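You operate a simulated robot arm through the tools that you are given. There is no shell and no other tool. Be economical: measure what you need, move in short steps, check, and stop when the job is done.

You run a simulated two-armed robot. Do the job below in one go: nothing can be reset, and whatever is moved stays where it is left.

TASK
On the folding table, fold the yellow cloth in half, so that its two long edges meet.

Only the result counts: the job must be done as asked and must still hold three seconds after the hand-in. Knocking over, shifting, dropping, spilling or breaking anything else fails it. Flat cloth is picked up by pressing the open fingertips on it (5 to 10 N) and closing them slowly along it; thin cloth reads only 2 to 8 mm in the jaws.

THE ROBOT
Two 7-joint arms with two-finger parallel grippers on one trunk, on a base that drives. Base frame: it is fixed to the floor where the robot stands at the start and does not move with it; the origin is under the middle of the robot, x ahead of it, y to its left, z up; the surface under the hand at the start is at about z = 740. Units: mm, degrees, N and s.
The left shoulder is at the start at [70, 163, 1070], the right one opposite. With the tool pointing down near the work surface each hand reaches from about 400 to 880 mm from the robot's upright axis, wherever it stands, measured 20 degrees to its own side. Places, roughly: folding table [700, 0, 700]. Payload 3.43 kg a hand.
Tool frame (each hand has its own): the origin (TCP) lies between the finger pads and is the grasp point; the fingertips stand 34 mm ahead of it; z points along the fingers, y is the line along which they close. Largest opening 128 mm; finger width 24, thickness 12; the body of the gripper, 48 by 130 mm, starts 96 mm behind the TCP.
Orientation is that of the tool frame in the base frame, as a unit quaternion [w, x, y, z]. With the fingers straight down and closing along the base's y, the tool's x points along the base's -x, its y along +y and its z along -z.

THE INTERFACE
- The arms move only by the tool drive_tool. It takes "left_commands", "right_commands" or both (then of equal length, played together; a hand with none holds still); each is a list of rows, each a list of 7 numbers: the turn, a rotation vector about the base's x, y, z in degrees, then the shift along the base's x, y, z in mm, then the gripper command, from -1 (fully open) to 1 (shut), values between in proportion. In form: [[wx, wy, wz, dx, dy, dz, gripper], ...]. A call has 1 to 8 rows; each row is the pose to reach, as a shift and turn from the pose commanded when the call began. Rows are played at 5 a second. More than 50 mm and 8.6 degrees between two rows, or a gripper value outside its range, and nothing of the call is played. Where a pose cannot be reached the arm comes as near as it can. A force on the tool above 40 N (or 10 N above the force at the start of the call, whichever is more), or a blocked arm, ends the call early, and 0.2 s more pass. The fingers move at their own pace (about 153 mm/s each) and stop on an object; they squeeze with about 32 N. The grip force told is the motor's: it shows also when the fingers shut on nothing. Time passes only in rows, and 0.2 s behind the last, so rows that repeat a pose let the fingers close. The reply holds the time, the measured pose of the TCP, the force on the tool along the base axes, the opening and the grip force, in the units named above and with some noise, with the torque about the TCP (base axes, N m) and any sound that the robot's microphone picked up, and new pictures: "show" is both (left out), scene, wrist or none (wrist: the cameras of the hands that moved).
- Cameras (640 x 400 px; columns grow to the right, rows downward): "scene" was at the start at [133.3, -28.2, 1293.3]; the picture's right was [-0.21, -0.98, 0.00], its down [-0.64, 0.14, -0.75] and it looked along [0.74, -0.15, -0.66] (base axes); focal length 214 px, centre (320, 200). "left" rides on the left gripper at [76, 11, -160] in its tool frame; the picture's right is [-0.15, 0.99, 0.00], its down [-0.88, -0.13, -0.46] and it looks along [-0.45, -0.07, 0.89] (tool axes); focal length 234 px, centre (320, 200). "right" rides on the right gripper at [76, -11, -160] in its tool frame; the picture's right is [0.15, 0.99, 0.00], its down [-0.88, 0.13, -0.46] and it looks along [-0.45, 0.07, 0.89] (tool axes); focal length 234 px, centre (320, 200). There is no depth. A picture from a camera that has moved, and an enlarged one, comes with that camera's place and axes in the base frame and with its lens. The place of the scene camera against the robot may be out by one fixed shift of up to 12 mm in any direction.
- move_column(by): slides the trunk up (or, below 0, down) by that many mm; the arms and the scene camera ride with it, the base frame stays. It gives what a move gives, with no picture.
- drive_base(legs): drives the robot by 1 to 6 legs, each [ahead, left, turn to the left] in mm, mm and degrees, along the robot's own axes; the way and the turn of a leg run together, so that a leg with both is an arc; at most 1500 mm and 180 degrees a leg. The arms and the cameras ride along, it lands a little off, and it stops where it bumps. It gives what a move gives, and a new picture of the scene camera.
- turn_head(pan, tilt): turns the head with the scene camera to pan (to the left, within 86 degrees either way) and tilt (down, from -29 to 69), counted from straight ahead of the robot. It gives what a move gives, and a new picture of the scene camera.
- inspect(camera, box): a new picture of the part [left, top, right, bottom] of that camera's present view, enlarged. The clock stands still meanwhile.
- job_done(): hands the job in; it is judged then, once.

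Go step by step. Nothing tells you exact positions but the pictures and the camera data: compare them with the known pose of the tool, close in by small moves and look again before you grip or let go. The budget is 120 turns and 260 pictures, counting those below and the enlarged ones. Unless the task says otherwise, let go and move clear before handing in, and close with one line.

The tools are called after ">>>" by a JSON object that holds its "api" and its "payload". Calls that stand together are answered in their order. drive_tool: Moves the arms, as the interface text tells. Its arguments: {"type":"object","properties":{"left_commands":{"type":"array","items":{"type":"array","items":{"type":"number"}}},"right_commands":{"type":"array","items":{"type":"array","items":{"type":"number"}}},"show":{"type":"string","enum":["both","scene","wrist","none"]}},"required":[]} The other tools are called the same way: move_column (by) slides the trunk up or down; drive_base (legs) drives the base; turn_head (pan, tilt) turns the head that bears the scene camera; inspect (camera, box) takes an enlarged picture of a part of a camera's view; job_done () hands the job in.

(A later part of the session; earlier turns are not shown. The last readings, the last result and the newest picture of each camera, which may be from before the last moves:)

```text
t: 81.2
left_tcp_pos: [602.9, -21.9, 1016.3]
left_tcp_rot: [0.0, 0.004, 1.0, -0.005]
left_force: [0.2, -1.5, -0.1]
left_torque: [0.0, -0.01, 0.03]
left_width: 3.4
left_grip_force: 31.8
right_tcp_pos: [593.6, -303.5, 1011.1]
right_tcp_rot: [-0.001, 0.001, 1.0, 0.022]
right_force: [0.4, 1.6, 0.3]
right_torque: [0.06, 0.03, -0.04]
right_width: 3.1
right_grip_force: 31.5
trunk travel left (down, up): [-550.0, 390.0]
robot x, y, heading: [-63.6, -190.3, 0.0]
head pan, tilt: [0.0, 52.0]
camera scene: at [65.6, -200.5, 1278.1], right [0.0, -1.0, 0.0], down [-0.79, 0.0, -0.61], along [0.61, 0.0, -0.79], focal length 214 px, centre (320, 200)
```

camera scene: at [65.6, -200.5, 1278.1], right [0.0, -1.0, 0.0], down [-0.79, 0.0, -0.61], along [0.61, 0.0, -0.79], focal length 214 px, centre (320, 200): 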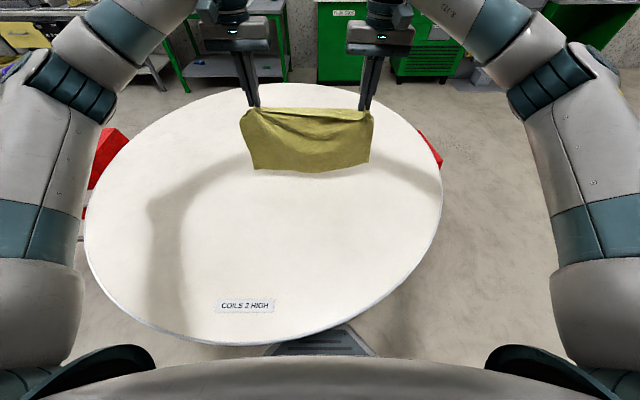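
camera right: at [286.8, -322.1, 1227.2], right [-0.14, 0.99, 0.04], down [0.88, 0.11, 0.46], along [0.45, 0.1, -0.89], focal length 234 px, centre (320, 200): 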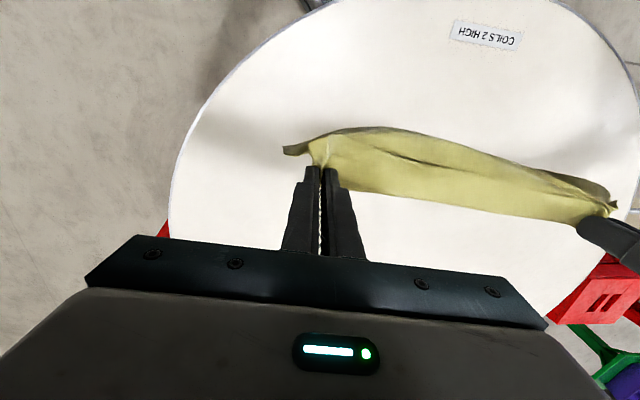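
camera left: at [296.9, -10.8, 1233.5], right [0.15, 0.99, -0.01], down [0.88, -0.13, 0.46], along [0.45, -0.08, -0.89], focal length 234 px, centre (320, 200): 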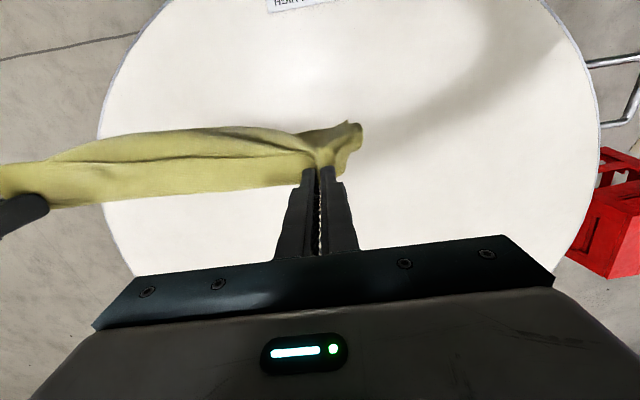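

>>> {"api": "drive_tool", "payload": {"left_commands": [[0, 0, 0, -15, 0, -15, 1], [0, 0, 0, -45, 0, -38, 1], [0, 0, 0, -75, 0, -65, 1], [0, 0, 0, -105, 0, -92, 1], [0, 0, 0, -135, 0, -120, 1], [0, 0, 0, -165, 0, -148, 1], [0, 0, 0, -190, 0, -172, 1]], "right_commands": [[0, 0, 0, -15, 0, -15, 1], [0, 0, 0, -45, 0, -38, 1], [0, 0, 0, -75, 0, -65, 1], [0, 0, 0, -105, 0, -92, 1], [0, 0, 0, -135, 0, -120, 1], [0, 0, 0, -165, 0, -148, 1], [0, 0, 0, -190, 0, -172, 1]]}}

>>> {"api": "inspect", "payload": {"camera": "scene", "box": [220, 110, 412, 230]}}

```text
t: 82.8
left_tcp_pos: [417.0, -23.5, 849.6]
left_tcp_rot: [0.001, 0.003, 1.0, -0.005]
left_force: [0.8, -0.3, -0.2]
left_torque: [0.02, -0.04, 0.01]
left_width: 3.3
left_grip_force: 31.8
right_tcp_pos: [402.2, -303.4, 840.4]
right_tcp_rot: [0.0, 0.001, 1.0, 0.022]
right_force: [-0.6, 0.3, 0.1]
right_torque: [-0.01, 0.0, -0.01]
right_width: 3.0
right_grip_force: 32.1
trunk travel left (down, up): [-550.0, 390.0]
robot x, y, heading: [-59.1, -188.9, -0.2]
head pan, tilt: [0.0, 52.0]
camera scene: at [64.3, -200.5, 1278.3], right [0.0, -1.0, 0.0], down [-0.79, 0.0, -0.62], along [0.62, 0.0, -0.79], focal length 214 px, centre (320, 200)
camera right: at [326.7, -321.0, 999.3], right [-0.14, 0.99, 0.04], down [0.88, 0.11, 0.46], along [0.45, 0.1, -0.89], focal length 234 px, centre (320, 200)
camera left: at [339.1, -10.8, 1008.8], right [0.15, 0.99, -0.01], down [0.88, -0.13, 0.46], along [0.45, -0.08, -0.89], focal length 234 px, centre (320, 200)
```

scene: 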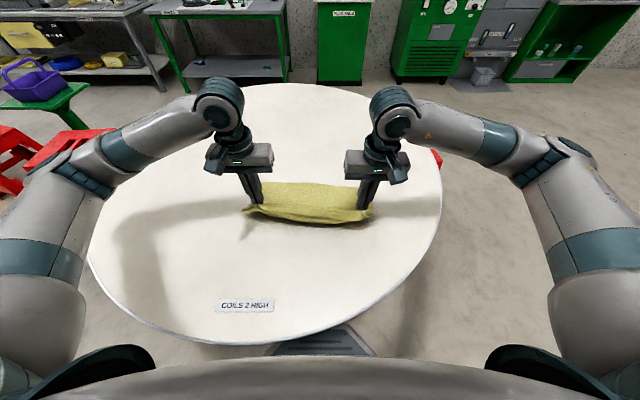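
right: 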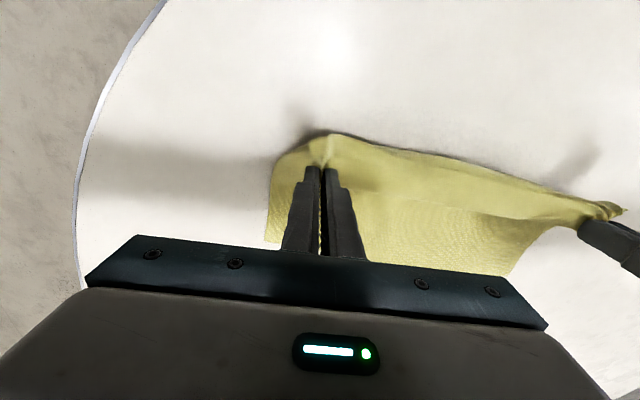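
left: 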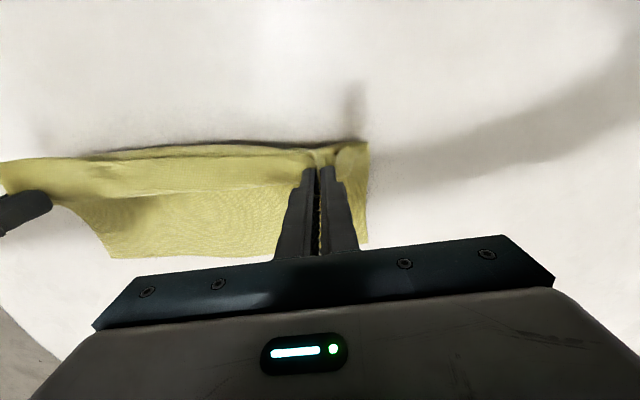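

```text
3.33 times, centred on (316, 170) of scene
camera zoom: at [64.3, -200.5, 1278.3], right [0.0, -1.0, 0.0], down [-0.79, 0.0, -0.62], along [0.62, 0.0, -0.79], focal length 715 px, centre (333, 300)
```

zoom: 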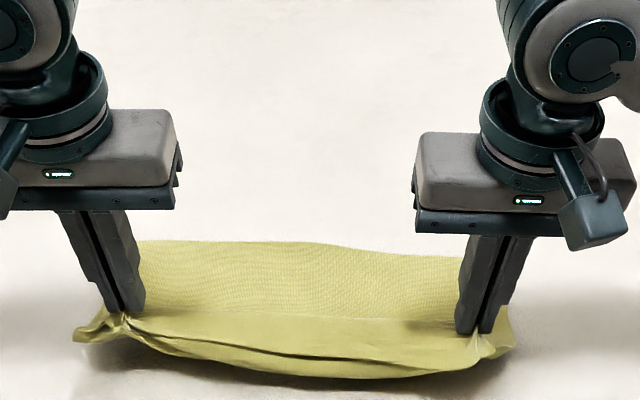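

>>> {"api": "drive_tool", "payload": {"left_commands": [[0, 0, 0, -20, 0, -18, 1], [0, 0, 0, -45, 0, -38, 1]], "right_commands": [[0, 0, 0, -20, 0, -14, 1], [0, 0, 0, -40, 0, -30, 1]], "show": "none"}}

>>> {"api": "drive_base", "payload": {"legs": [[-60, 0, 0]]}}

>>> {"api": "drive_tool", "payload": {"left_commands": [[0, 0, 0, -5, 0, -12, 1], [0, 0, 0, -5, 0, -24, 1], [0, 0, 0, -5, 0, -31, 1]], "right_commands": [[0, 0, 0, -5, 0, -12, 1], [0, 0, 0, -5, 0, -24, 1], [0, 0, 0, -5, 0, -31, 1]]}}

>>> {"api": "inspect", "payload": {"camera": "scene", "box": [220, 110, 412, 230]}}

```text
t: 83.4
left_tcp_pos: [372.8, -23.2, 811.8]
left_tcp_rot: [0.001, 0.003, 1.0, -0.004]
left_force: [0.2, -0.3, 0.1]
left_torque: [0.0, 0.0, 0.03]
left_width: 3.4
left_grip_force: 31.6
right_tcp_pos: [360.6, -305.1, 809.3]
right_tcp_rot: [-0.001, 0.001, 1.0, 0.022]
right_force: [-0.3, 0.0, 0.2]
right_torque: [0.04, -0.01, -0.02]
right_width: 2.9
right_grip_force: 32.0
trunk travel left (down, up): [-550.0, 390.0]
robot x, y, heading: [-59.7, -190.1, -0.3]
head pan, tilt: [0.0, 52.0]
```

```text
t: 84.3
left_tcp_pos: [312.3, -22.6, 812.0]
left_tcp_rot: [0.004, 0.002, 1.0, -0.004]
left_force: [-0.5, -0.9, 0.3]
left_torque: [0.01, -0.05, -0.02]
left_width: 3.3
left_grip_force: 31.9
right_tcp_pos: [300.8, -304.7, 809.3]
right_tcp_rot: [0.0, 0.0, 1.0, 0.022]
right_force: [0.0, 0.1, -0.8]
right_torque: [0.06, -0.01, 0.01]
right_width: 3.1
right_grip_force: 31.8
trunk travel left (down, up): [-550.0, 390.0]
robot x, y, heading: [-122.8, -190.8, -0.1]
head pan, tilt: [0.0, 52.0]
camera scene: at [4.3, -200.3, 1278.3], right [0.0, -1.0, 0.0], down [-0.79, 0.0, -0.62], along [0.62, 0.0, -0.79], focal length 214 px, centre (320, 200)
```

scene: 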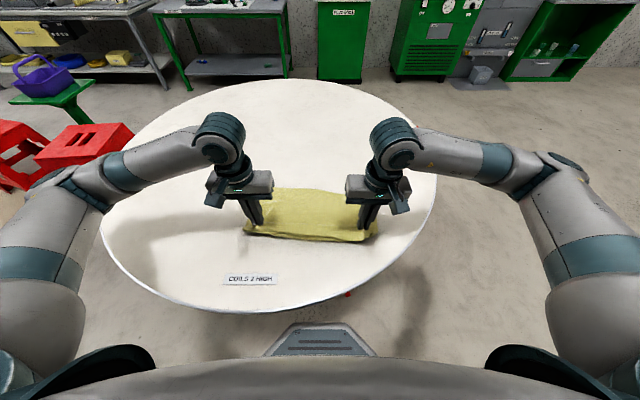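

```text
t: 85.1
left_tcp_pos: [310.6, -22.7, 780.7]
left_tcp_rot: [0.001, 0.003, 1.0, -0.005]
left_force: [-0.1, 0.2, 0.3]
left_torque: [-0.04, -0.02, 0.01]
left_width: 3.3
left_grip_force: 31.5
right_tcp_pos: [297.2, -302.8, 777.8]
right_tcp_rot: [0.001, 0.002, 1.0, 0.022]
right_force: [-0.1, -0.1, -0.1]
right_torque: [0.02, 0.0, 0.0]
right_width: 2.9
right_grip_force: 32.3
trunk travel left (down, up): [-550.0, 390.0]
robot x, y, heading: [-118.7, -187.0, 0.2]
head pan, tilt: [0.0, 52.0]
camera scene: at [6.1, -200.4, 1278.2], right [0.0, -1.0, 0.0], down [-0.79, 0.0, -0.62], along [0.62, 0.0, -0.79], focal length 214 px, centre (320, 200)
camera right: at [221.8, -321.9, 936.9], right [-0.15, 0.99, 0.04], down [0.88, 0.11, 0.46], along [0.45, 0.1, -0.89], focal length 234 px, centre (320, 200)
camera left: at [232.2, -8.2, 941.0], right [0.15, 0.99, -0.01], down [0.88, -0.13, 0.46], along [0.45, -0.08, -0.89], focal length 234 px, centre (320, 200)
```

scene: 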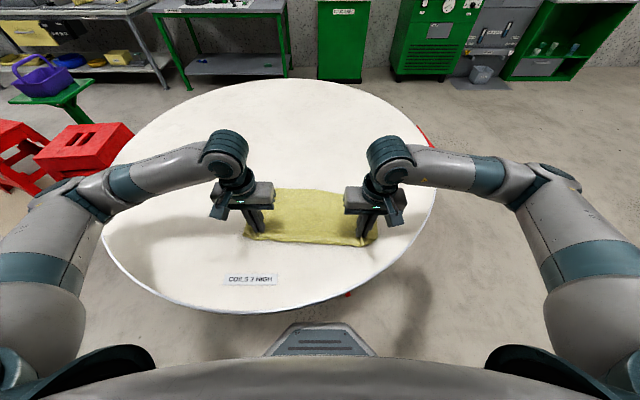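
right: 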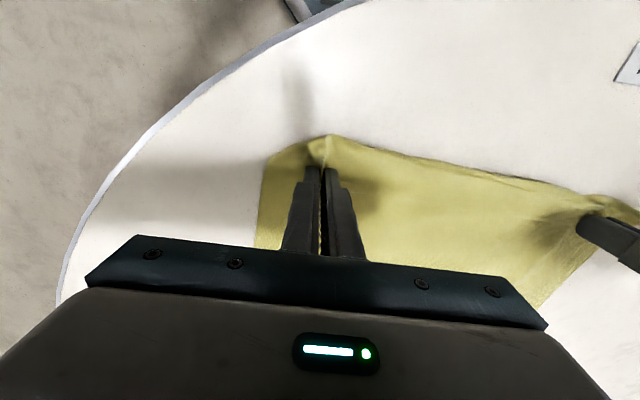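
left: 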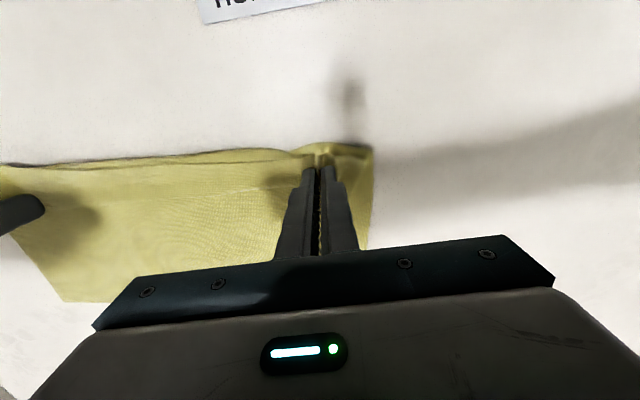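

```text
3.33 times, centred on (316, 170) of scene
camera zoom: at [6.1, -200.4, 1278.2], right [0.0, -1.0, 0.0], down [-0.79, 0.0, -0.62], along [0.62, 0.0, -0.79], focal length 715 px, centre (333, 300)
```

zoom: 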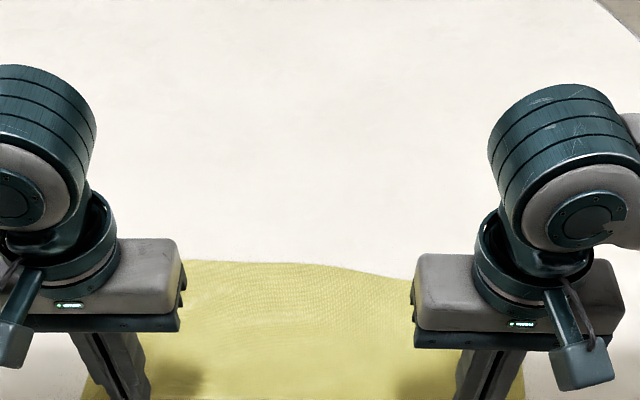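

The cloth is laid out. I release, lift, and check the near hem.

>>> {"api": "drive_tool", "payload": {"left_commands": [[0, 0, 0, 0, 0, -2, 0.8], [0, 0, 0, 0, 0, -2, 0.5], [0, 0, 0, 0, 0, 15, 0.5], [0, 0, 0, 0, 10, 50, 0.5], [0, 0, 0, 0, 40, 85, 0.5], [0, 0, 0, 0, 75, 115, 0.5]], "right_commands": [[0, 0, 0, 0, 0, 0, 0.8], [0, 0, 0, 0, 0, 0, 0.5], [0, 0, 0, 0, 0, 15, 0.5], [0, 0, 0, 0, -10, 50, 0.5], [0, 0, 0, 0, -40, 85, 0.5], [0, 0, 0, 0, -75, 115, 0.5]]}}

>>> {"api": "inspect", "payload": {"camera": "scene", "box": [220, 160, 412, 280]}}

```text
t: 86.5
left_tcp_pos: [311.7, 55.0, 894.0]
left_tcp_rot: [0.001, 0.003, 1.0, -0.004]
left_force: [-0.4, 0.0, -1.1]
left_torque: [-0.01, -0.06, -0.03]
left_width: 31.7
left_grip_force: 0.0
right_tcp_pos: [296.9, -376.3, 891.7]
right_tcp_rot: [0.001, 0.001, 1.0, 0.023]
right_force: [-0.5, -0.2, -0.7]
right_torque: [0.0, 0.01, -0.02]
right_width: 32.1
right_grip_force: 0.1
trunk travel left (down, up): [-550.0, 390.0]
robot x, y, heading: [-118.0, -190.5, 0.0]
head pan, tilt: [0.0, 52.0]
camera scene: at [4.6, -200.5, 1278.2], right [0.0, -1.0, 0.0], down [-0.79, 0.0, -0.62], along [0.62, 0.0, -0.79], focal length 214 px, centre (320, 200)
camera right: at [221.7, -395.1, 1050.9], right [-0.15, 0.99, 0.04], down [0.88, 0.11, 0.46], along [0.45, 0.11, -0.89], focal length 234 px, centre (320, 200)
camera left: at [233.1, 68.8, 1054.5], right [0.15, 0.99, -0.01], down [0.88, -0.13, 0.46], along [0.45, -0.08, -0.89], focal length 234 px, centre (320, 200)
```

scene: 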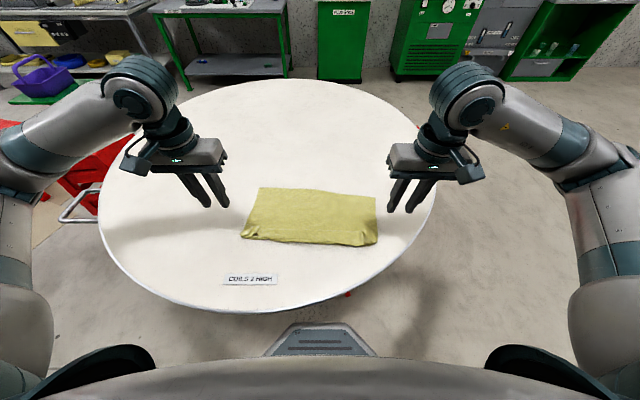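
right: 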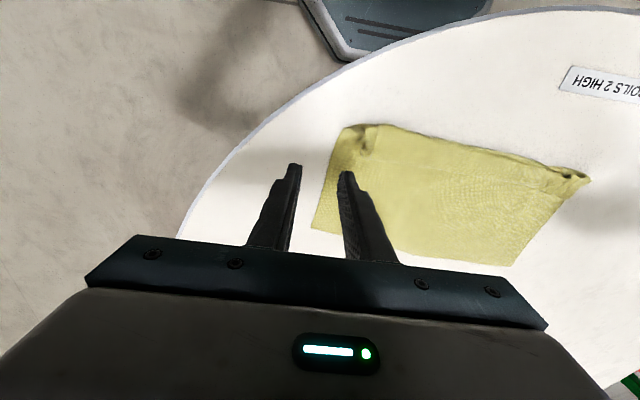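
left: 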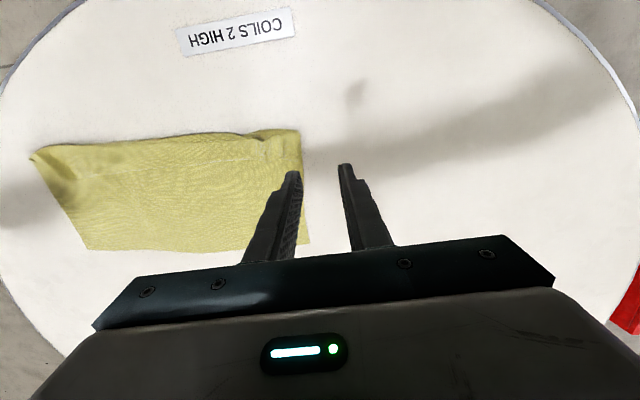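

```text
3.33 times, centred on (316, 220) of scene
camera zoom: at [4.6, -200.5, 1278.2], right [0.0, -1.0, 0.0], down [-0.79, 0.0, -0.62], along [0.62, 0.0, -0.79], focal length 715 px, centre (333, 133)
```

zoom: 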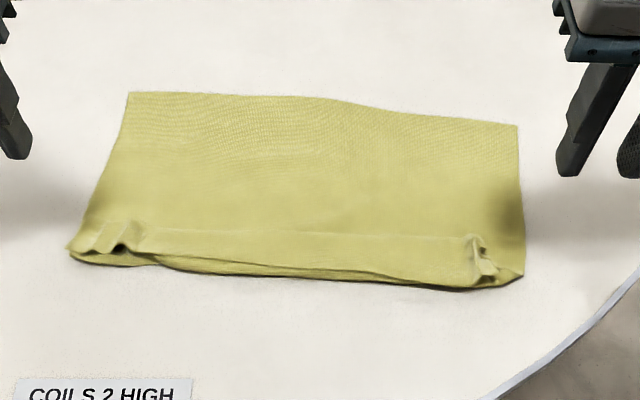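

The near edge is still Z-folded, but the far edge is clean and flat. Better plan: grip the clean far edge and hang the cloth so gravity opens the Z-fold. Then land the hanging edge far out and fold the held edge over onto it, which leaves the pinched edge facing the right way.

>>> {"api": "drive_tool", "payload": {"left_commands": [[0, 0, -2, 29, -15, 0, 0.47], [0, 0, -4, 58, -30, -20, 0.47], [0, 0, -6, 87, -45, -45, 0.47], [0, 0, -6, 116, -60, -70, 0.47], [0, 0, -6, 146, -73, -90, 0.47], [0, 0, -6, 146, -73, -104, 0.47]], "right_commands": [[0, 0, -2, 26, 9, 0, 0.47], [0, 0, -4, 52, 18, -20, 0.47], [0, 0, -6, 78, 27, -45, 0.47], [0, 0, -6, 104, 36, -70, 0.47], [0, 0, -6, 127, 45, -90, 0.47], [0, 0, -6, 127, 45, -102, 0.47]], "show": "wrist"}}

>>> {"api": "inspect", "payload": {"camera": "left", "box": [240, 110, 400, 210]}}

>>> {"api": "inspect", "payload": {"camera": "right", "box": [240, 110, 400, 210]}}

```text
t: 87.9
left_tcp_pos: [454.0, -20.7, 790.1]
left_tcp_rot: [0.002, 0.055, 0.998, -0.004]
left_force: [-0.8, 0.4, 0.1]
left_torque: [0.0, -0.02, -0.01]
left_width: 33.8
left_grip_force: 0.0
right_tcp_pos: [424.5, -333.7, 790.6]
right_tcp_rot: [0.001, 0.052, 0.998, 0.023]
right_force: [-0.5, 0.8, 0.4]
right_torque: [0.02, 0.0, -0.01]
right_width: 33.9
right_grip_force: 0.0
trunk travel left (down, up): [-550.0, 390.0]
robot x, y, heading: [-121.2, -192.1, 0.1]
head pan, tilt: [0.0, 52.0]
camera right: at [347.9, -344.5, 950.0], right [-0.04, 1.0, 0.04], down [0.89, 0.02, 0.46], along [0.46, 0.06, -0.89], focal length 234 px, centre (320, 200)
camera left: at [378.1, 0.1, 950.3], right [0.25, 0.97, -0.01], down [0.86, -0.22, 0.46], along [0.44, -0.12, -0.89], focal length 234 px, centre (320, 200)
```

right: 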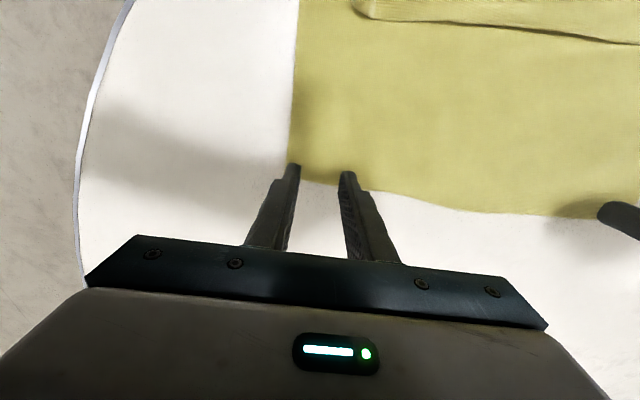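
left: 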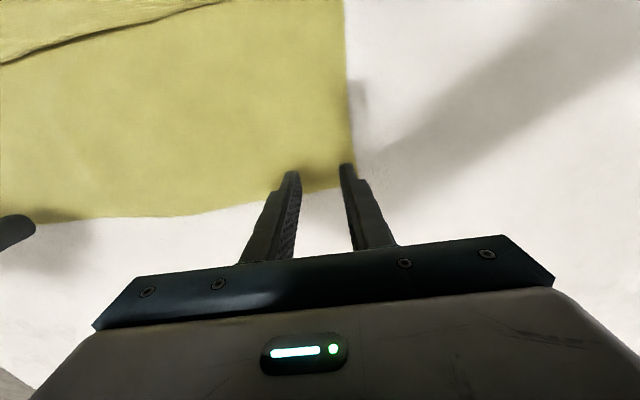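

```text
4.00 times, centred on (320, 160) of left
camera zoom: at [378.1, 0.1, 950.3], right [0.25, 0.97, -0.01], down [0.86, -0.22, 0.46], along [0.44, -0.12, -0.89], focal length 937 px, centre (320, 360)
```

zoom: 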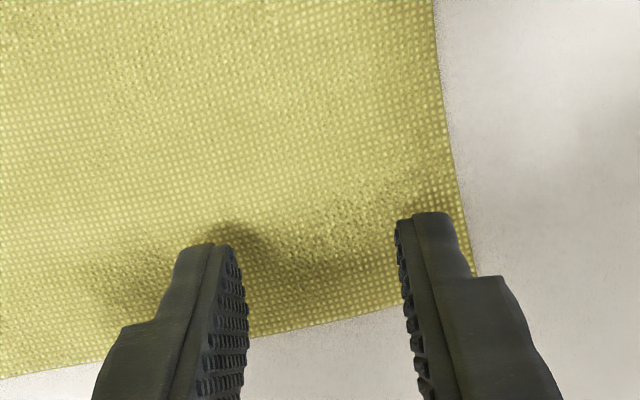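

```text
4.00 times, centred on (320, 160) of right
camera zoom: at [347.9, -344.5, 950.0], right [-0.04, 1.0, 0.04], down [0.89, 0.02, 0.46], along [0.46, 0.06, -0.89], focal length 937 px, centre (320, 360)
```

zoom: 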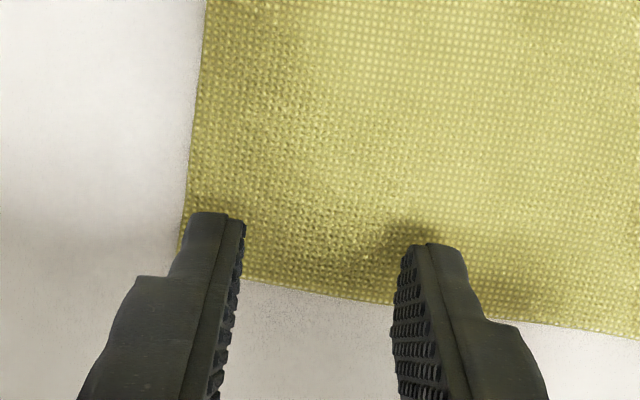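

>>> {"api": "drive_tool", "payload": {"left_commands": [[0, 0, 0, 6, 1, -6, 0.47], [0, 0, 0, 6, 1, -12, 0.47], [0, 0, 0, 6, 1, -14, 0.47], [0, 0, 0, 6, 1, -14, 0.47]], "right_commands": [[0, 0, 0, 5, 1, -6, 0.47], [0, 0, 0, 5, 1, -12, 0.47], [0, 0, 0, 5, 1, -14.3, 0.47], [0, 0, 0, 5, 1, -14.3, 0.47]], "show": "none"}}

```text
t: 88.9
left_tcp_pos: [461.2, -20.0, 777.1]
left_tcp_rot: [0.002, 0.055, 0.998, -0.005]
left_force: [-0.4, 0.7, 0.2]
left_torque: [0.0, -0.01, 0.0]
left_width: 33.9
left_grip_force: 0.1
right_tcp_pos: [427.2, -333.8, 778.2]
right_tcp_rot: [0.001, 0.052, 0.998, 0.023]
right_force: [-0.2, -0.2, 1.1]
right_torque: [-0.05, -0.01, 0.0]
right_width: 33.8
right_grip_force: 0.0
trunk travel left (down, up): [-550.0, 390.0]
robot x, y, heading: [-122.3, -191.0, -0.1]
head pan, tilt: [0.0, 52.0]
```

>>> {"api": "drive_tool", "payload": {"left_commands": [[0, 0, 0, 0, 0, -1, 0.47], [0, 0, 0, 0, 0, -1.7, 0.47], [0, 0, 0, 0, 0, -1.7, 0.47]], "right_commands": [[0, 0, 0, 0, 0, -1, 0.47], [0, 0, 0, 0, 0, -1.7, 0.47], [0, 0, 0, 0, 0, -1.7, 0.47]], "show": "none"}}

```text
t: 89.7
left_tcp_pos: [460.3, -20.4, 776.3]
left_tcp_rot: [0.001, 0.055, 0.998, -0.004]
left_force: [0.3, -0.4, 0.7]
left_torque: [-0.01, -0.02, -0.03]
left_width: 33.7
left_grip_force: 0.0
right_tcp_pos: [428.4, -332.9, 776.3]
right_tcp_rot: [0.002, 0.053, 0.998, 0.021]
right_force: [1.8, -1.1, 11.5]
right_torque: [-0.34, 0.03, 0.03]
right_width: 34.0
right_grip_force: 0.7
trunk travel left (down, up): [-550.0, 390.0]
robot x, y, heading: [-119.8, -191.8, 0.0]
head pan, tilt: [0.0, 52.0]
```

>>> {"api": "drive_tool", "payload": {"left_commands": [[0, 0, 0, 0, 0, -1.5, 0.47], [0, 0, 0, 0, 0, -1.5, 0.55], [0, 0, 0, 0, 0, -1.5, 0.63], [0, 0, 0, 0, 0, -1.5, 0.71], [0, 0, 0, 0, 0, -1.5, 0.79], [0, 0, 0, 0, 0, -1.5, 0.87], [0, 0, 0, 0, 0, -1.5, 0.95], [0, 0, 0, 0, 0, -1.5, 1]], "right_commands": [[0, 0, 0, 0, 0, -0.7, 0.47], [0, 0, 0, 0, 0, -0.7, 0.55], [0, 0, 0, 0, 0, -0.7, 0.63], [0, 0, 0, 0, 0, -0.7, 0.71], [0, 0, 0, 0, 0, -0.7, 0.79], [0, 0, 0, 0, 0, -0.7, 0.87], [0, 0, 0, 0, 0, -0.7, 0.95], [0, 0, 0, 0, 0, -0.7, 1]], "show": "none"}}

```text
t: 91.5
left_tcp_pos: [458.9, -21.0, 775.5]
left_tcp_rot: [0.003, 0.054, 0.999, -0.005]
left_force: [0.4, 2.1, 12.7]
left_torque: [0.17, -0.04, 0.0]
left_width: 2.3
left_grip_force: 31.9
right_tcp_pos: [427.0, -332.7, 774.9]
right_tcp_rot: [0.002, 0.051, 0.998, 0.021]
right_force: [0.2, 2.0, 15.4]
right_torque: [-0.05, 0.12, -0.04]
right_width: 0.0
right_grip_force: 32.3
trunk travel left (down, up): [-550.0, 390.0]
robot x, y, heading: [-121.8, -190.4, 0.0]
head pan, tilt: [0.0, 52.0]
```

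Left holds. Right missed because that hand is rolled about 2.5°. I straighten it and retry.

>>> {"api": "drive_tool", "payload": {"right_commands": [[0, 0, 0, 0, 0, 4, 0.8], [-2.5, 0, 0, 0, 0, 6, 0.47], [-2.5, 0, 0, 0, 0, 6, 0.47], [-2.5, 0, 0, 0, 0, 2, 0.47], [-2.5, 0, 0, 0, 0, 1, 0.47]], "show": "wrist"}}

>>> {"api": "inspect", "payload": {"camera": "right", "box": [240, 110, 400, 210]}}

```text
t: 92.7
left_tcp_pos: [459.1, -21.3, 775.1]
left_tcp_rot: [0.003, 0.054, 0.999, -0.005]
left_force: [1.4, 2.6, 20.9]
left_torque: [0.23, -0.03, -0.03]
left_width: 2.2
left_grip_force: 31.5
right_tcp_pos: [427.1, -333.3, 774.1]
right_tcp_rot: [0.003, 0.052, 0.999, 0.0]
right_force: [-0.2, 0.0, 1.7]
right_torque: [-0.01, 0.04, 0.0]
right_width: 33.8
right_grip_force: 0.0
trunk travel left (down, up): [-550.0, 390.0]
robot x, y, heading: [-122.0, -189.7, -0.3]
head pan, tilt: [0.0, 52.0]
camera right: at [351.0, -336.5, 934.8], right [-0.04, 1.0, 0.0], down [0.89, 0.04, 0.46], along [0.46, 0.02, -0.89], focal length 234 px, centre (320, 200)
```

right: 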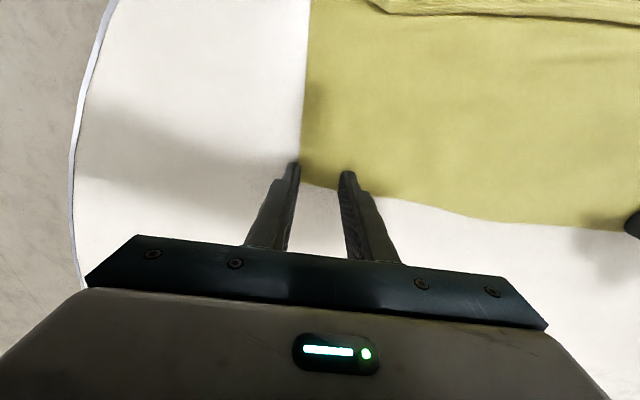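

```text
4.00 times, centred on (320, 160) of right
camera zoom: at [351.0, -336.5, 934.8], right [-0.04, 1.0, 0.0], down [0.89, 0.04, 0.46], along [0.46, 0.02, -0.89], focal length 937 px, centre (320, 360)
```

zoom: 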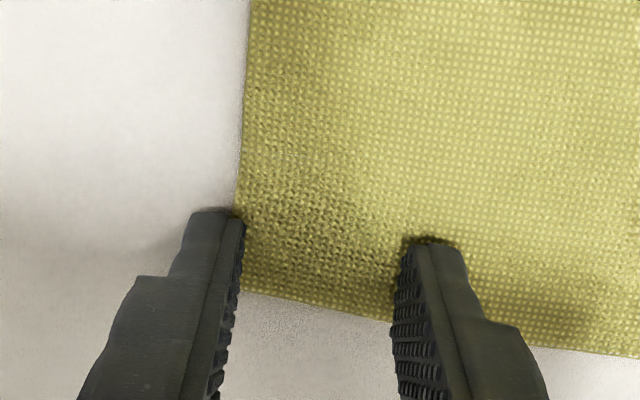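

>>> {"api": "drive_tool", "payload": {"right_commands": [[0, 0, 0, 0, 4, 4, 0.47], [0, 0, 0, -1, 12, 4, 0.47], [0, 0, 0, -1, 12, 0, 0.47], [0, 0, 0, -1, 12, -0.7, 0.47], [0, 0, 0, -1, 12, -0.7, 0.47]], "show": "none"}}

```text
t: 93.9
left_tcp_pos: [461.6, -21.1, 775.7]
left_tcp_rot: [0.002, 0.056, 0.998, -0.004]
left_force: [2.8, 3.6, 22.8]
left_torque: [0.26, -0.1, -0.04]
left_width: 2.0
left_grip_force: 31.7
right_tcp_pos: [426.1, -322.4, 775.0]
right_tcp_rot: [0.004, 0.052, 0.999, 0.0]
right_force: [0.0, -0.5, 2.9]
right_torque: [-0.01, 0.02, 0.03]
right_width: 34.1
right_grip_force: 0.1
trunk travel left (down, up): [-550.0, 390.0]
robot x, y, heading: [-123.7, -187.6, -0.1]
head pan, tilt: [0.0, 52.0]
```

>>> {"api": "drive_tool", "payload": {"right_commands": [[0, 0, 0, 0, 0, -0.8, 0.47], [0, 0, 0, 0, 0, -0.8, 0.55], [0, 0, 0, 0, 0, -0.8, 0.63], [0, 0, 0, 0, 0, -0.8, 0.71], [0, 0, 0, 0, 0, -0.8, 0.79], [0, 0, 0, 0, 0, -0.8, 0.87], [0, 0, 0, 0, 0, -0.8, 0.95], [0, 0, 0, 0, 0, -0.8, 1]], "show": "wrist"}}

```text
t: 95.7
left_tcp_pos: [459.3, -21.0, 775.2]
left_tcp_rot: [0.002, 0.055, 0.998, -0.004]
left_force: [1.8, -4.0, 15.0]
left_torque: [-0.08, -0.07, 0.02]
left_width: 1.9
left_grip_force: 31.4
right_tcp_pos: [426.6, -320.5, 776.0]
right_tcp_rot: [0.003, 0.052, 0.999, 0.001]
right_force: [0.8, 4.3, 19.9]
right_torque: [0.08, 0.06, 0.04]
right_width: 5.8
right_grip_force: 32.2
trunk travel left (down, up): [-550.0, 390.0]
robot x, y, heading: [-118.2, -191.2, -0.1]
head pan, tilt: [0.0, 52.0]
camera right: at [349.4, -324.6, 934.4], right [-0.04, 1.0, 0.0], down [0.89, 0.04, 0.46], along [0.46, 0.02, -0.89], focal length 234 px, centre (320, 200)
```

right: 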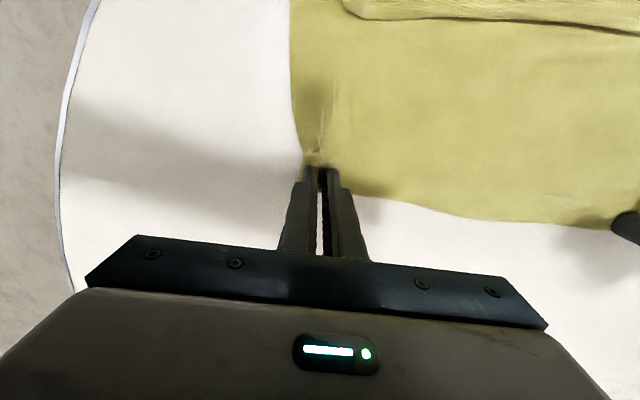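

Both hold the clean edge. I lift high so the cloth hangs open.

>>> {"api": "drive_tool", "payload": {"left_commands": [[0, 0, 0, -5, 0, 40, 1], [0, 0, 0, -10, 0, 80, 1], [0, 0, 0, -15, 0, 120, 1], [0, 0, 0, -15, 0, 165, 1], [0, 0, 0, -15, 0, 210, 1], [0, 0, 0, -15, 0, 255, 1], [0, 0, 0, -15, 0, 295, 1], [0, 0, 0, -15, 0, 320, 1]], "right_commands": [[0, 0, 0, -3, 0, 40, 1], [0, 0, 0, -5, 0, 80, 1], [0, 0, 0, 0, 0, 120, 1], [0, 0, 0, 5, 0, 165, 1], [0, 0, 0, 8, 0, 210, 1], [0, 0, 0, 10, 0, 255, 1], [0, 0, 0, 12, 0, 295, 1], [0, 0, 0, 12, 0, 320, 1]]}}

>>> {"api": "inspect", "payload": {"camera": "scene", "box": [200, 60, 424, 200]}}

```text
t: 97.5
left_tcp_pos: [444.4, -18.9, 1094.8]
left_tcp_rot: [0.002, 0.054, 0.999, -0.004]
left_force: [0.1, -11.6, -1.3]
left_torque: [-0.44, -0.04, 0.06]
left_width: 1.9
left_grip_force: 32.1
right_tcp_pos: [439.1, -322.3, 1093.5]
right_tcp_rot: [0.003, 0.052, 0.999, 0.0]
right_force: [0.3, 11.0, -0.5]
right_torque: [0.43, -0.03, 0.04]
right_width: 2.5
right_grip_force: 32.0
trunk travel left (down, up): [-550.0, 390.0]
robot x, y, heading: [-116.8, -186.3, 0.1]
head pan, tilt: [0.0, 52.0]
camera scene: at [5.3, -200.6, 1278.1], right [0.0, -1.0, 0.0], down [-0.79, 0.0, -0.62], along [0.62, 0.0, -0.79], focal length 214 px, centre (320, 200)
camera right: at [363.1, -325.9, 1253.2], right [-0.04, 1.0, 0.0], down [0.89, 0.04, 0.46], along [0.46, 0.02, -0.89], focal length 234 px, centre (320, 200)
camera left: at [369.5, 3.2, 1254.7], right [0.25, 0.97, -0.01], down [0.86, -0.22, 0.46], along [0.44, -0.12, -0.89], focal length 234 px, centre (320, 200)
```

scene: 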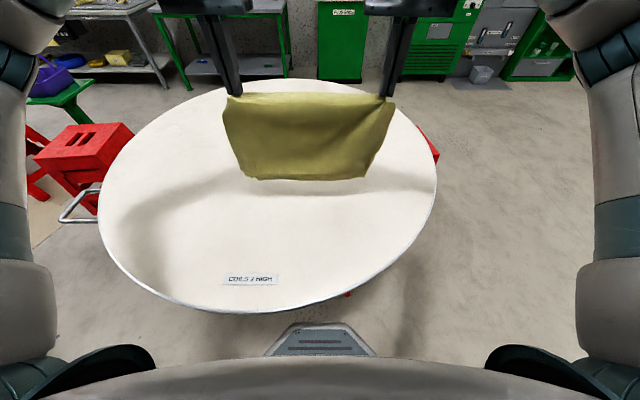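
right: 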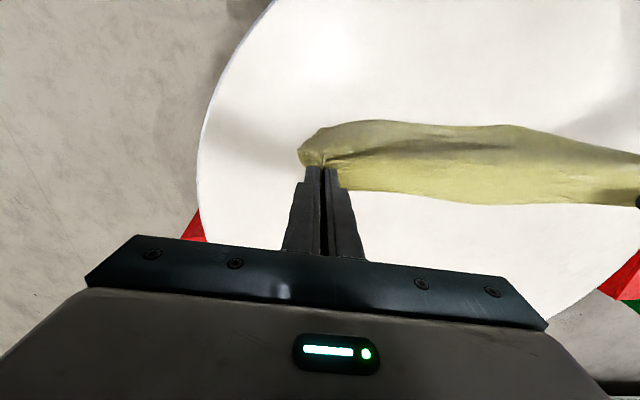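
left: 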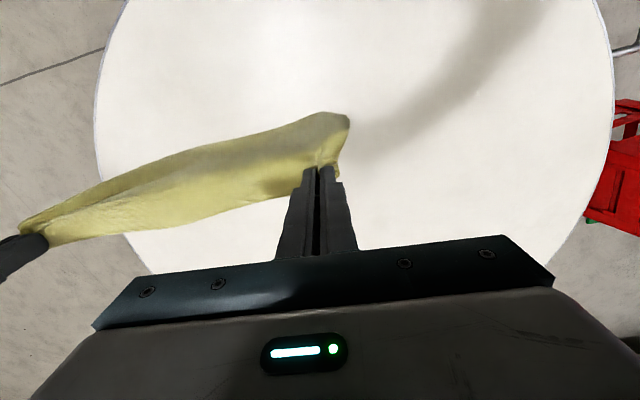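

```text
2.86 times, centred on (312, 130) of scene
camera zoom: at [5.3, -200.6, 1278.1], right [0.0, -1.0, 0.0], down [-0.79, 0.0, -0.62], along [0.62, 0.0, -0.79], focal length 613 px, centre (343, 400)
```

zoom: 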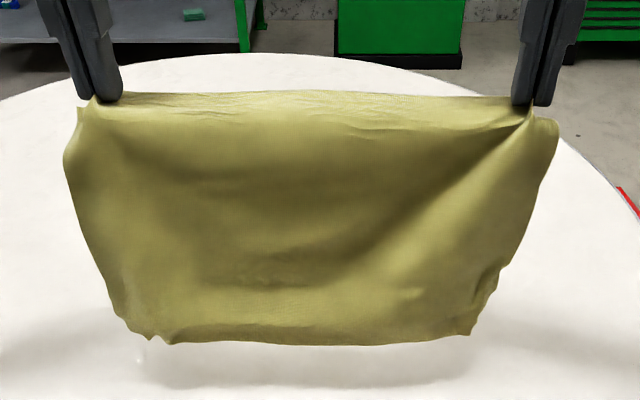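

Fully open now. I ease the tension, drive forward, and extend to land the lower edge far out.

>>> {"api": "drive_base", "payload": {"legs": [[110, 0, 0]]}}

>>> {"api": "drive_tool", "payload": {"left_commands": [[0, 0, 0, 20, -2, -5, 1], [0, 0, 0, 45, -4, -15, 1], [0, 0, 0, 60, -4, -35, 1], [0, 0, 0, 60, -4, -50, 1]], "right_commands": [[0, 0, 0, 20, 2, -5, 1], [0, 0, 0, 45, 3, -15, 1], [0, 0, 0, 60, 3, -35, 1], [0, 0, 0, 60, 3, -50, 1]], "show": "scene"}}

>>> {"api": "inspect", "payload": {"camera": "scene", "box": [200, 60, 424, 200]}}

```text
t: 98.7
left_tcp_pos: [555.0, -17.8, 1093.3]
left_tcp_rot: [0.001, 0.053, 0.999, -0.004]
left_force: [0.0, -12.6, -0.6]
left_torque: [-0.38, 0.01, 0.05]
left_width: 2.3
left_grip_force: 32.3
right_tcp_pos: [550.2, -321.8, 1092.7]
right_tcp_rot: [0.001, 0.053, 0.999, 0.0]
right_force: [0.3, 11.8, -0.4]
right_torque: [0.4, 0.01, 0.01]
right_width: 2.4
right_grip_force: 32.3
trunk travel left (down, up): [-550.0, 390.0]
robot x, y, heading: [-15.7, -189.0, 0.1]
head pan, tilt: [0.0, 52.0]
camera scene: at [115.6, -200.2, 1278.1], right [0.0, -1.0, 0.0], down [-0.79, 0.0, -0.62], along [0.62, 0.0, -0.79], focal length 214 px, centre (320, 200)
```

scene: 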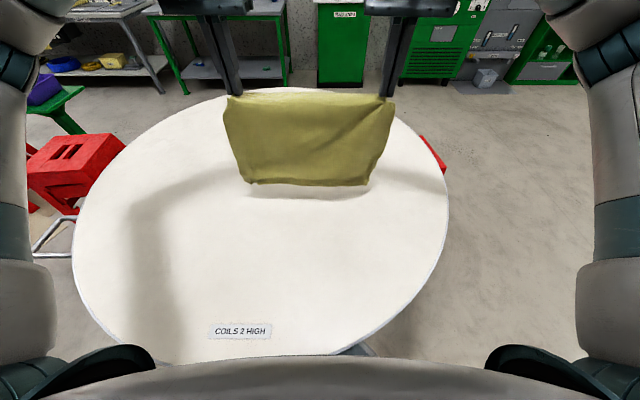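

```text
t: 99.7
left_tcp_pos: [617.0, -21.2, 1043.7]
left_tcp_rot: [0.002, 0.054, 0.999, -0.004]
left_force: [-1.2, -3.2, -0.6]
left_torque: [-0.13, -0.01, 0.03]
left_width: 2.0
left_grip_force: 32.0
right_tcp_pos: [611.0, -318.7, 1043.0]
right_tcp_rot: [0.002, 0.053, 0.999, -0.001]
right_force: [0.1, 3.2, -0.2]
right_torque: [0.11, 0.0, 0.0]
right_width: 2.3
right_grip_force: 31.9
trunk travel left (down, up): [-550.0, 390.0]
robot x, y, heading: [-8.1, -191.9, -0.1]
head pan, tilt: [0.0, 52.0]
camera scene: at [115.6, -200.0, 1278.1], right [0.0, -1.0, 0.0], down [-0.79, 0.0, -0.62], along [0.62, 0.0, -0.79], focal length 214 px, centre (320, 200)
```

scene: 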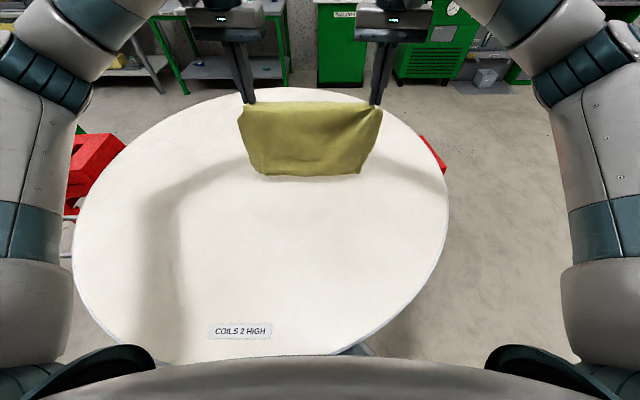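

```text
2.86 times, centred on (312, 130) of scene
camera zoom: at [115.6, -200.0, 1278.1], right [0.0, -1.0, 0.0], down [-0.79, 0.0, -0.62], along [0.62, 0.0, -0.79], focal length 613 px, centre (343, 400)
```

zoom: 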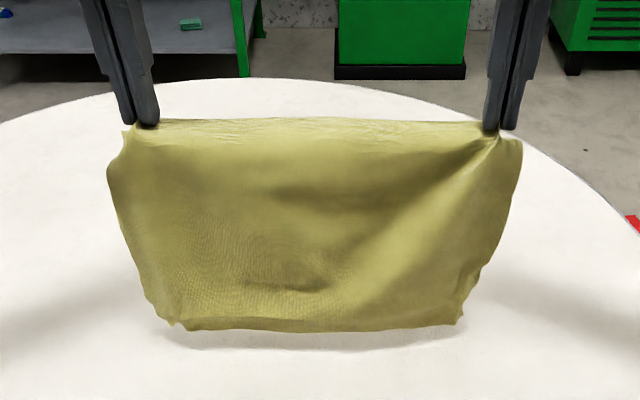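

>>> {"api": "drive_tool", "payload": {"left_commands": [[0, 0, 0, 0, 0, -18, 1], [0, 0, 0, -15, 0, -36, 1], [0, 0, 0, -40, 0, -56, 1], [0, 0, 0, -68, 0, -77, 1], [0, 0, 0, -96, 0, -98, 1], [0, 0, 0, -124, 0, -118, 1], [0, 0, 0, -150, 0, -138, 1]], "right_commands": [[0, 0, 0, 0, 0, -18, 1], [0, 0, 0, -15, 0, -36, 1], [0, 0, 0, -40, 0, -56, 1], [0, 0, 0, -68, 0, -77, 1], [0, 0, 0, -96, 0, -98, 1], [0, 0, 0, -124, 0, -118, 1], [0, 0, 0, -150, 0, -138, 1]]}}

>>> {"api": "inspect", "payload": {"camera": "scene", "box": [200, 80, 424, 220]}}

```text
t: 101.3
left_tcp_pos: [467.5, -22.4, 909.4]
left_tcp_rot: [0.002, 0.054, 0.999, -0.003]
left_force: [0.3, -2.4, -0.6]
left_torque: [-0.08, 0.02, -0.01]
left_width: 2.1
left_grip_force: 32.3
right_tcp_pos: [457.6, -318.8, 907.7]
right_tcp_rot: [0.003, 0.052, 0.999, 0.0]
right_force: [-0.1, 2.3, -0.6]
right_torque: [0.09, -0.01, -0.02]
right_width: 2.4
right_grip_force: 32.1
trunk travel left (down, up): [-550.0, 390.0]
robot x, y, heading: [-12.2, -192.0, -0.0]
head pan, tilt: [0.0, 52.0]
camera scene: at [114.9, -200.0, 1278.2], right [0.0, -1.0, 0.0], down [-0.79, 0.0, -0.62], along [0.62, 0.0, -0.79], focal length 214 px, centre (320, 200)
camera right: at [380.3, -322.8, 1066.6], right [-0.04, 1.0, 0.0], down [0.89, 0.04, 0.46], along [0.46, 0.02, -0.89], focal length 234 px, centre (320, 200)
camera left: at [391.2, -1.1, 1068.5], right [0.25, 0.97, -0.01], down [0.86, -0.22, 0.46], along [0.44, -0.12, -0.89], focal length 234 px, centre (320, 200)
```

scene: 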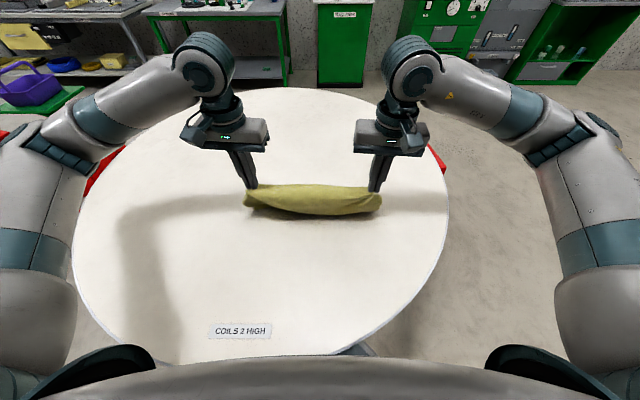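
right: 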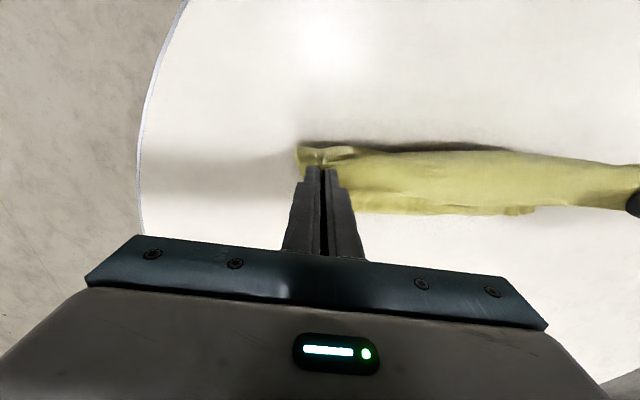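
left: 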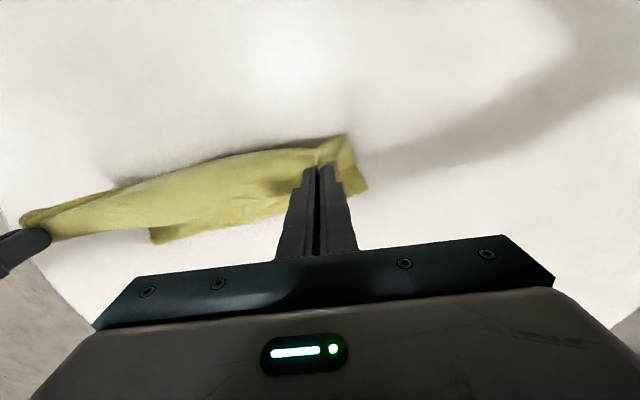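

```text
2.86 times, centred on (312, 150) of scene
camera zoom: at [114.9, -200.0, 1278.2], right [0.0, -1.0, 0.0], down [-0.79, 0.0, -0.62], along [0.62, 0.0, -0.79], focal length 613 px, centre (343, 343)
```

zoom: 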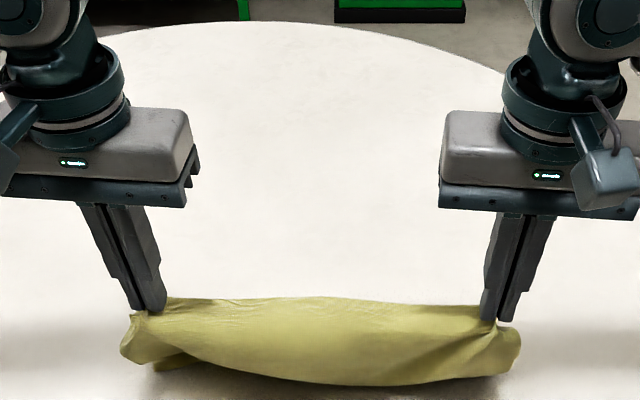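

The lower edge CD has landed flat and open at about x=554–564. Now I carry the held edge back over it, aligning in y (+12) and yaw (+7°).

>>> {"api": "drive_tool", "payload": {"left_commands": [[0, 0, 2, 15, 3, 3, 1], [0, 0, 4, 35, 6, 0, 1], [0, 0, 6, 55, 9, -18, 1], [0, 0, 7, 70, 12, -45, 1], [0, 0, 7, 78, 12, -75, 1]], "right_commands": [[0, 0, 2, 20, 3, 3, 1], [0, 0, 4, 45, 6, 0, 1], [0, 0, 6, 70, 9, -18, 1], [0, 0, 7, 86, 12, -45, 1], [0, 0, 7, 95, 12, -75, 1]]}}

>>> {"api": "inspect", "payload": {"camera": "scene", "box": [200, 100, 424, 240]}}

>>> {"api": "inspect", "payload": {"camera": "left", "box": [0, 80, 400, 280]}}

>>> {"api": "inspect", "payload": {"camera": "right", "box": [240, 80, 640, 280]}}

```text
t: 102.5
left_tcp_pos: [544.2, -9.2, 832.0]
left_tcp_rot: [0.002, -0.007, 1.0, -0.005]
left_force: [-0.7, -2.1, -0.2]
left_torque: [-0.05, 0.03, -0.01]
left_width: 1.8
left_grip_force: 31.6
right_tcp_pos: [556.8, -307.1, 828.7]
right_tcp_rot: [0.002, -0.01, 1.0, 0.001]
right_force: [0.2, 1.5, -0.1]
right_torque: [0.01, -0.02, -0.02]
right_width: 2.5
right_grip_force: 32.6
trunk travel left (down, up): [-550.0, 390.0]
robot x, y, heading: [-12.4, -191.6, -0.1]
head pan, tilt: [0.0, 52.0]
camera scene: at [116.2, -200.4, 1278.1], right [0.0, -1.0, 0.0], down [-0.79, 0.0, -0.61], along [0.61, 0.0, -0.79], focal length 214 px, centre (320, 200)
camera right: at [480.9, -319.8, 989.0], right [-0.17, 0.99, 0.0], down [0.88, 0.15, 0.46], along [0.45, 0.08, -0.89], focal length 234 px, centre (320, 200)
camera left: at [466.2, 2.3, 991.7], right [0.13, 0.99, -0.01], down [0.88, -0.11, 0.46], along [0.45, -0.07, -0.89], focal length 234 px, centre (320, 200)
```

scene: 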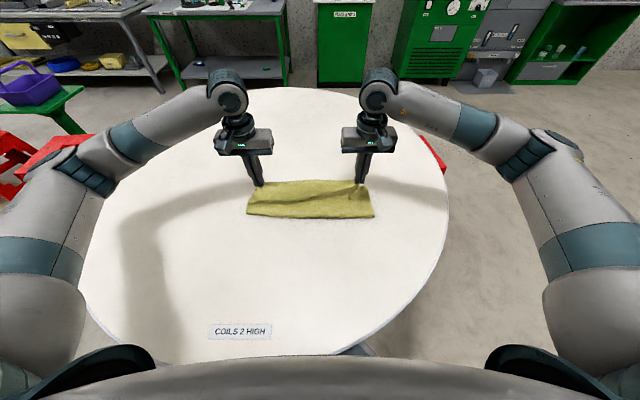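
right: 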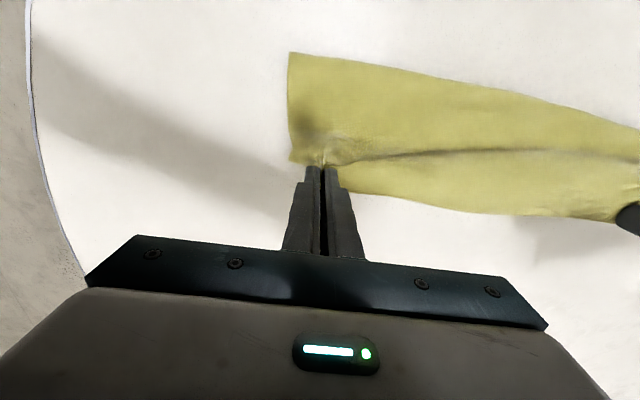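
left: 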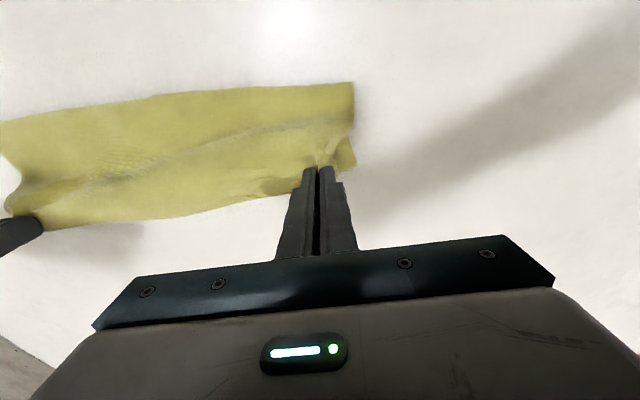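

```text
2.86 times, centred on (312, 170) of scene
camera zoom: at [116.2, -200.4, 1278.1], right [0.0, -1.0, 0.0], down [-0.79, 0.0, -0.61], along [0.61, 0.0, -0.79], focal length 613 px, centre (343, 286)
```

zoom: 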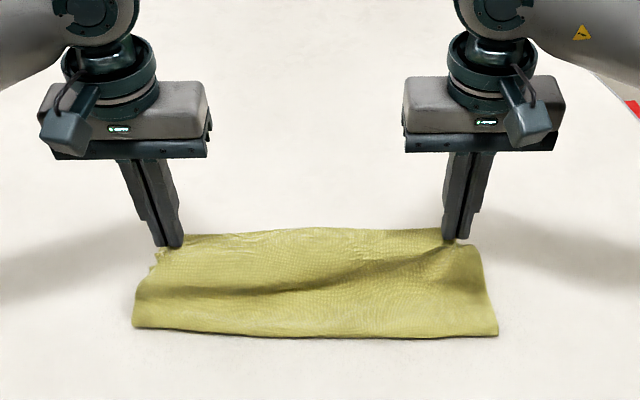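

```text
1.60 times, centred on (200, 180) of left
camera zoom: at [466.2, 2.3, 991.7], right [0.13, 0.99, -0.01], down [0.88, -0.11, 0.46], along [0.45, -0.07, -0.89], focal length 375 px, centre (512, 232)
```

zoom: 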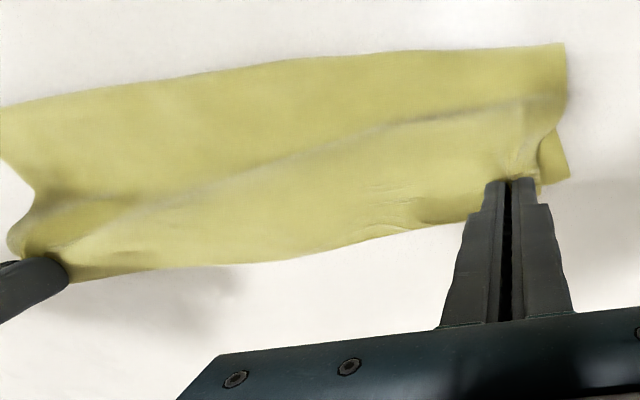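

```text
1.60 times, centred on (440, 180) of right
camera zoom: at [480.9, -319.8, 989.0], right [-0.17, 0.99, 0.0], down [0.88, 0.15, 0.46], along [0.45, 0.08, -0.89], focal length 375 px, centre (128, 232)
```

zoom: 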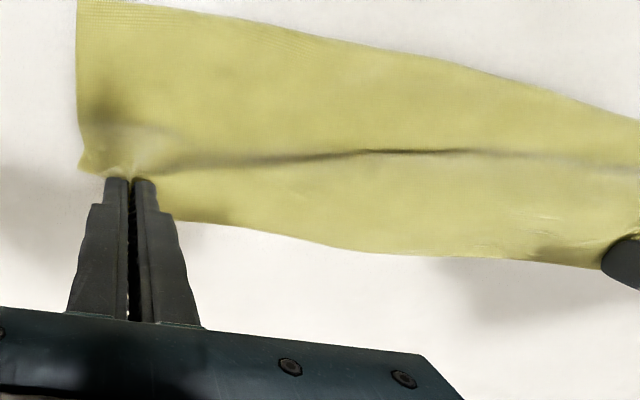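

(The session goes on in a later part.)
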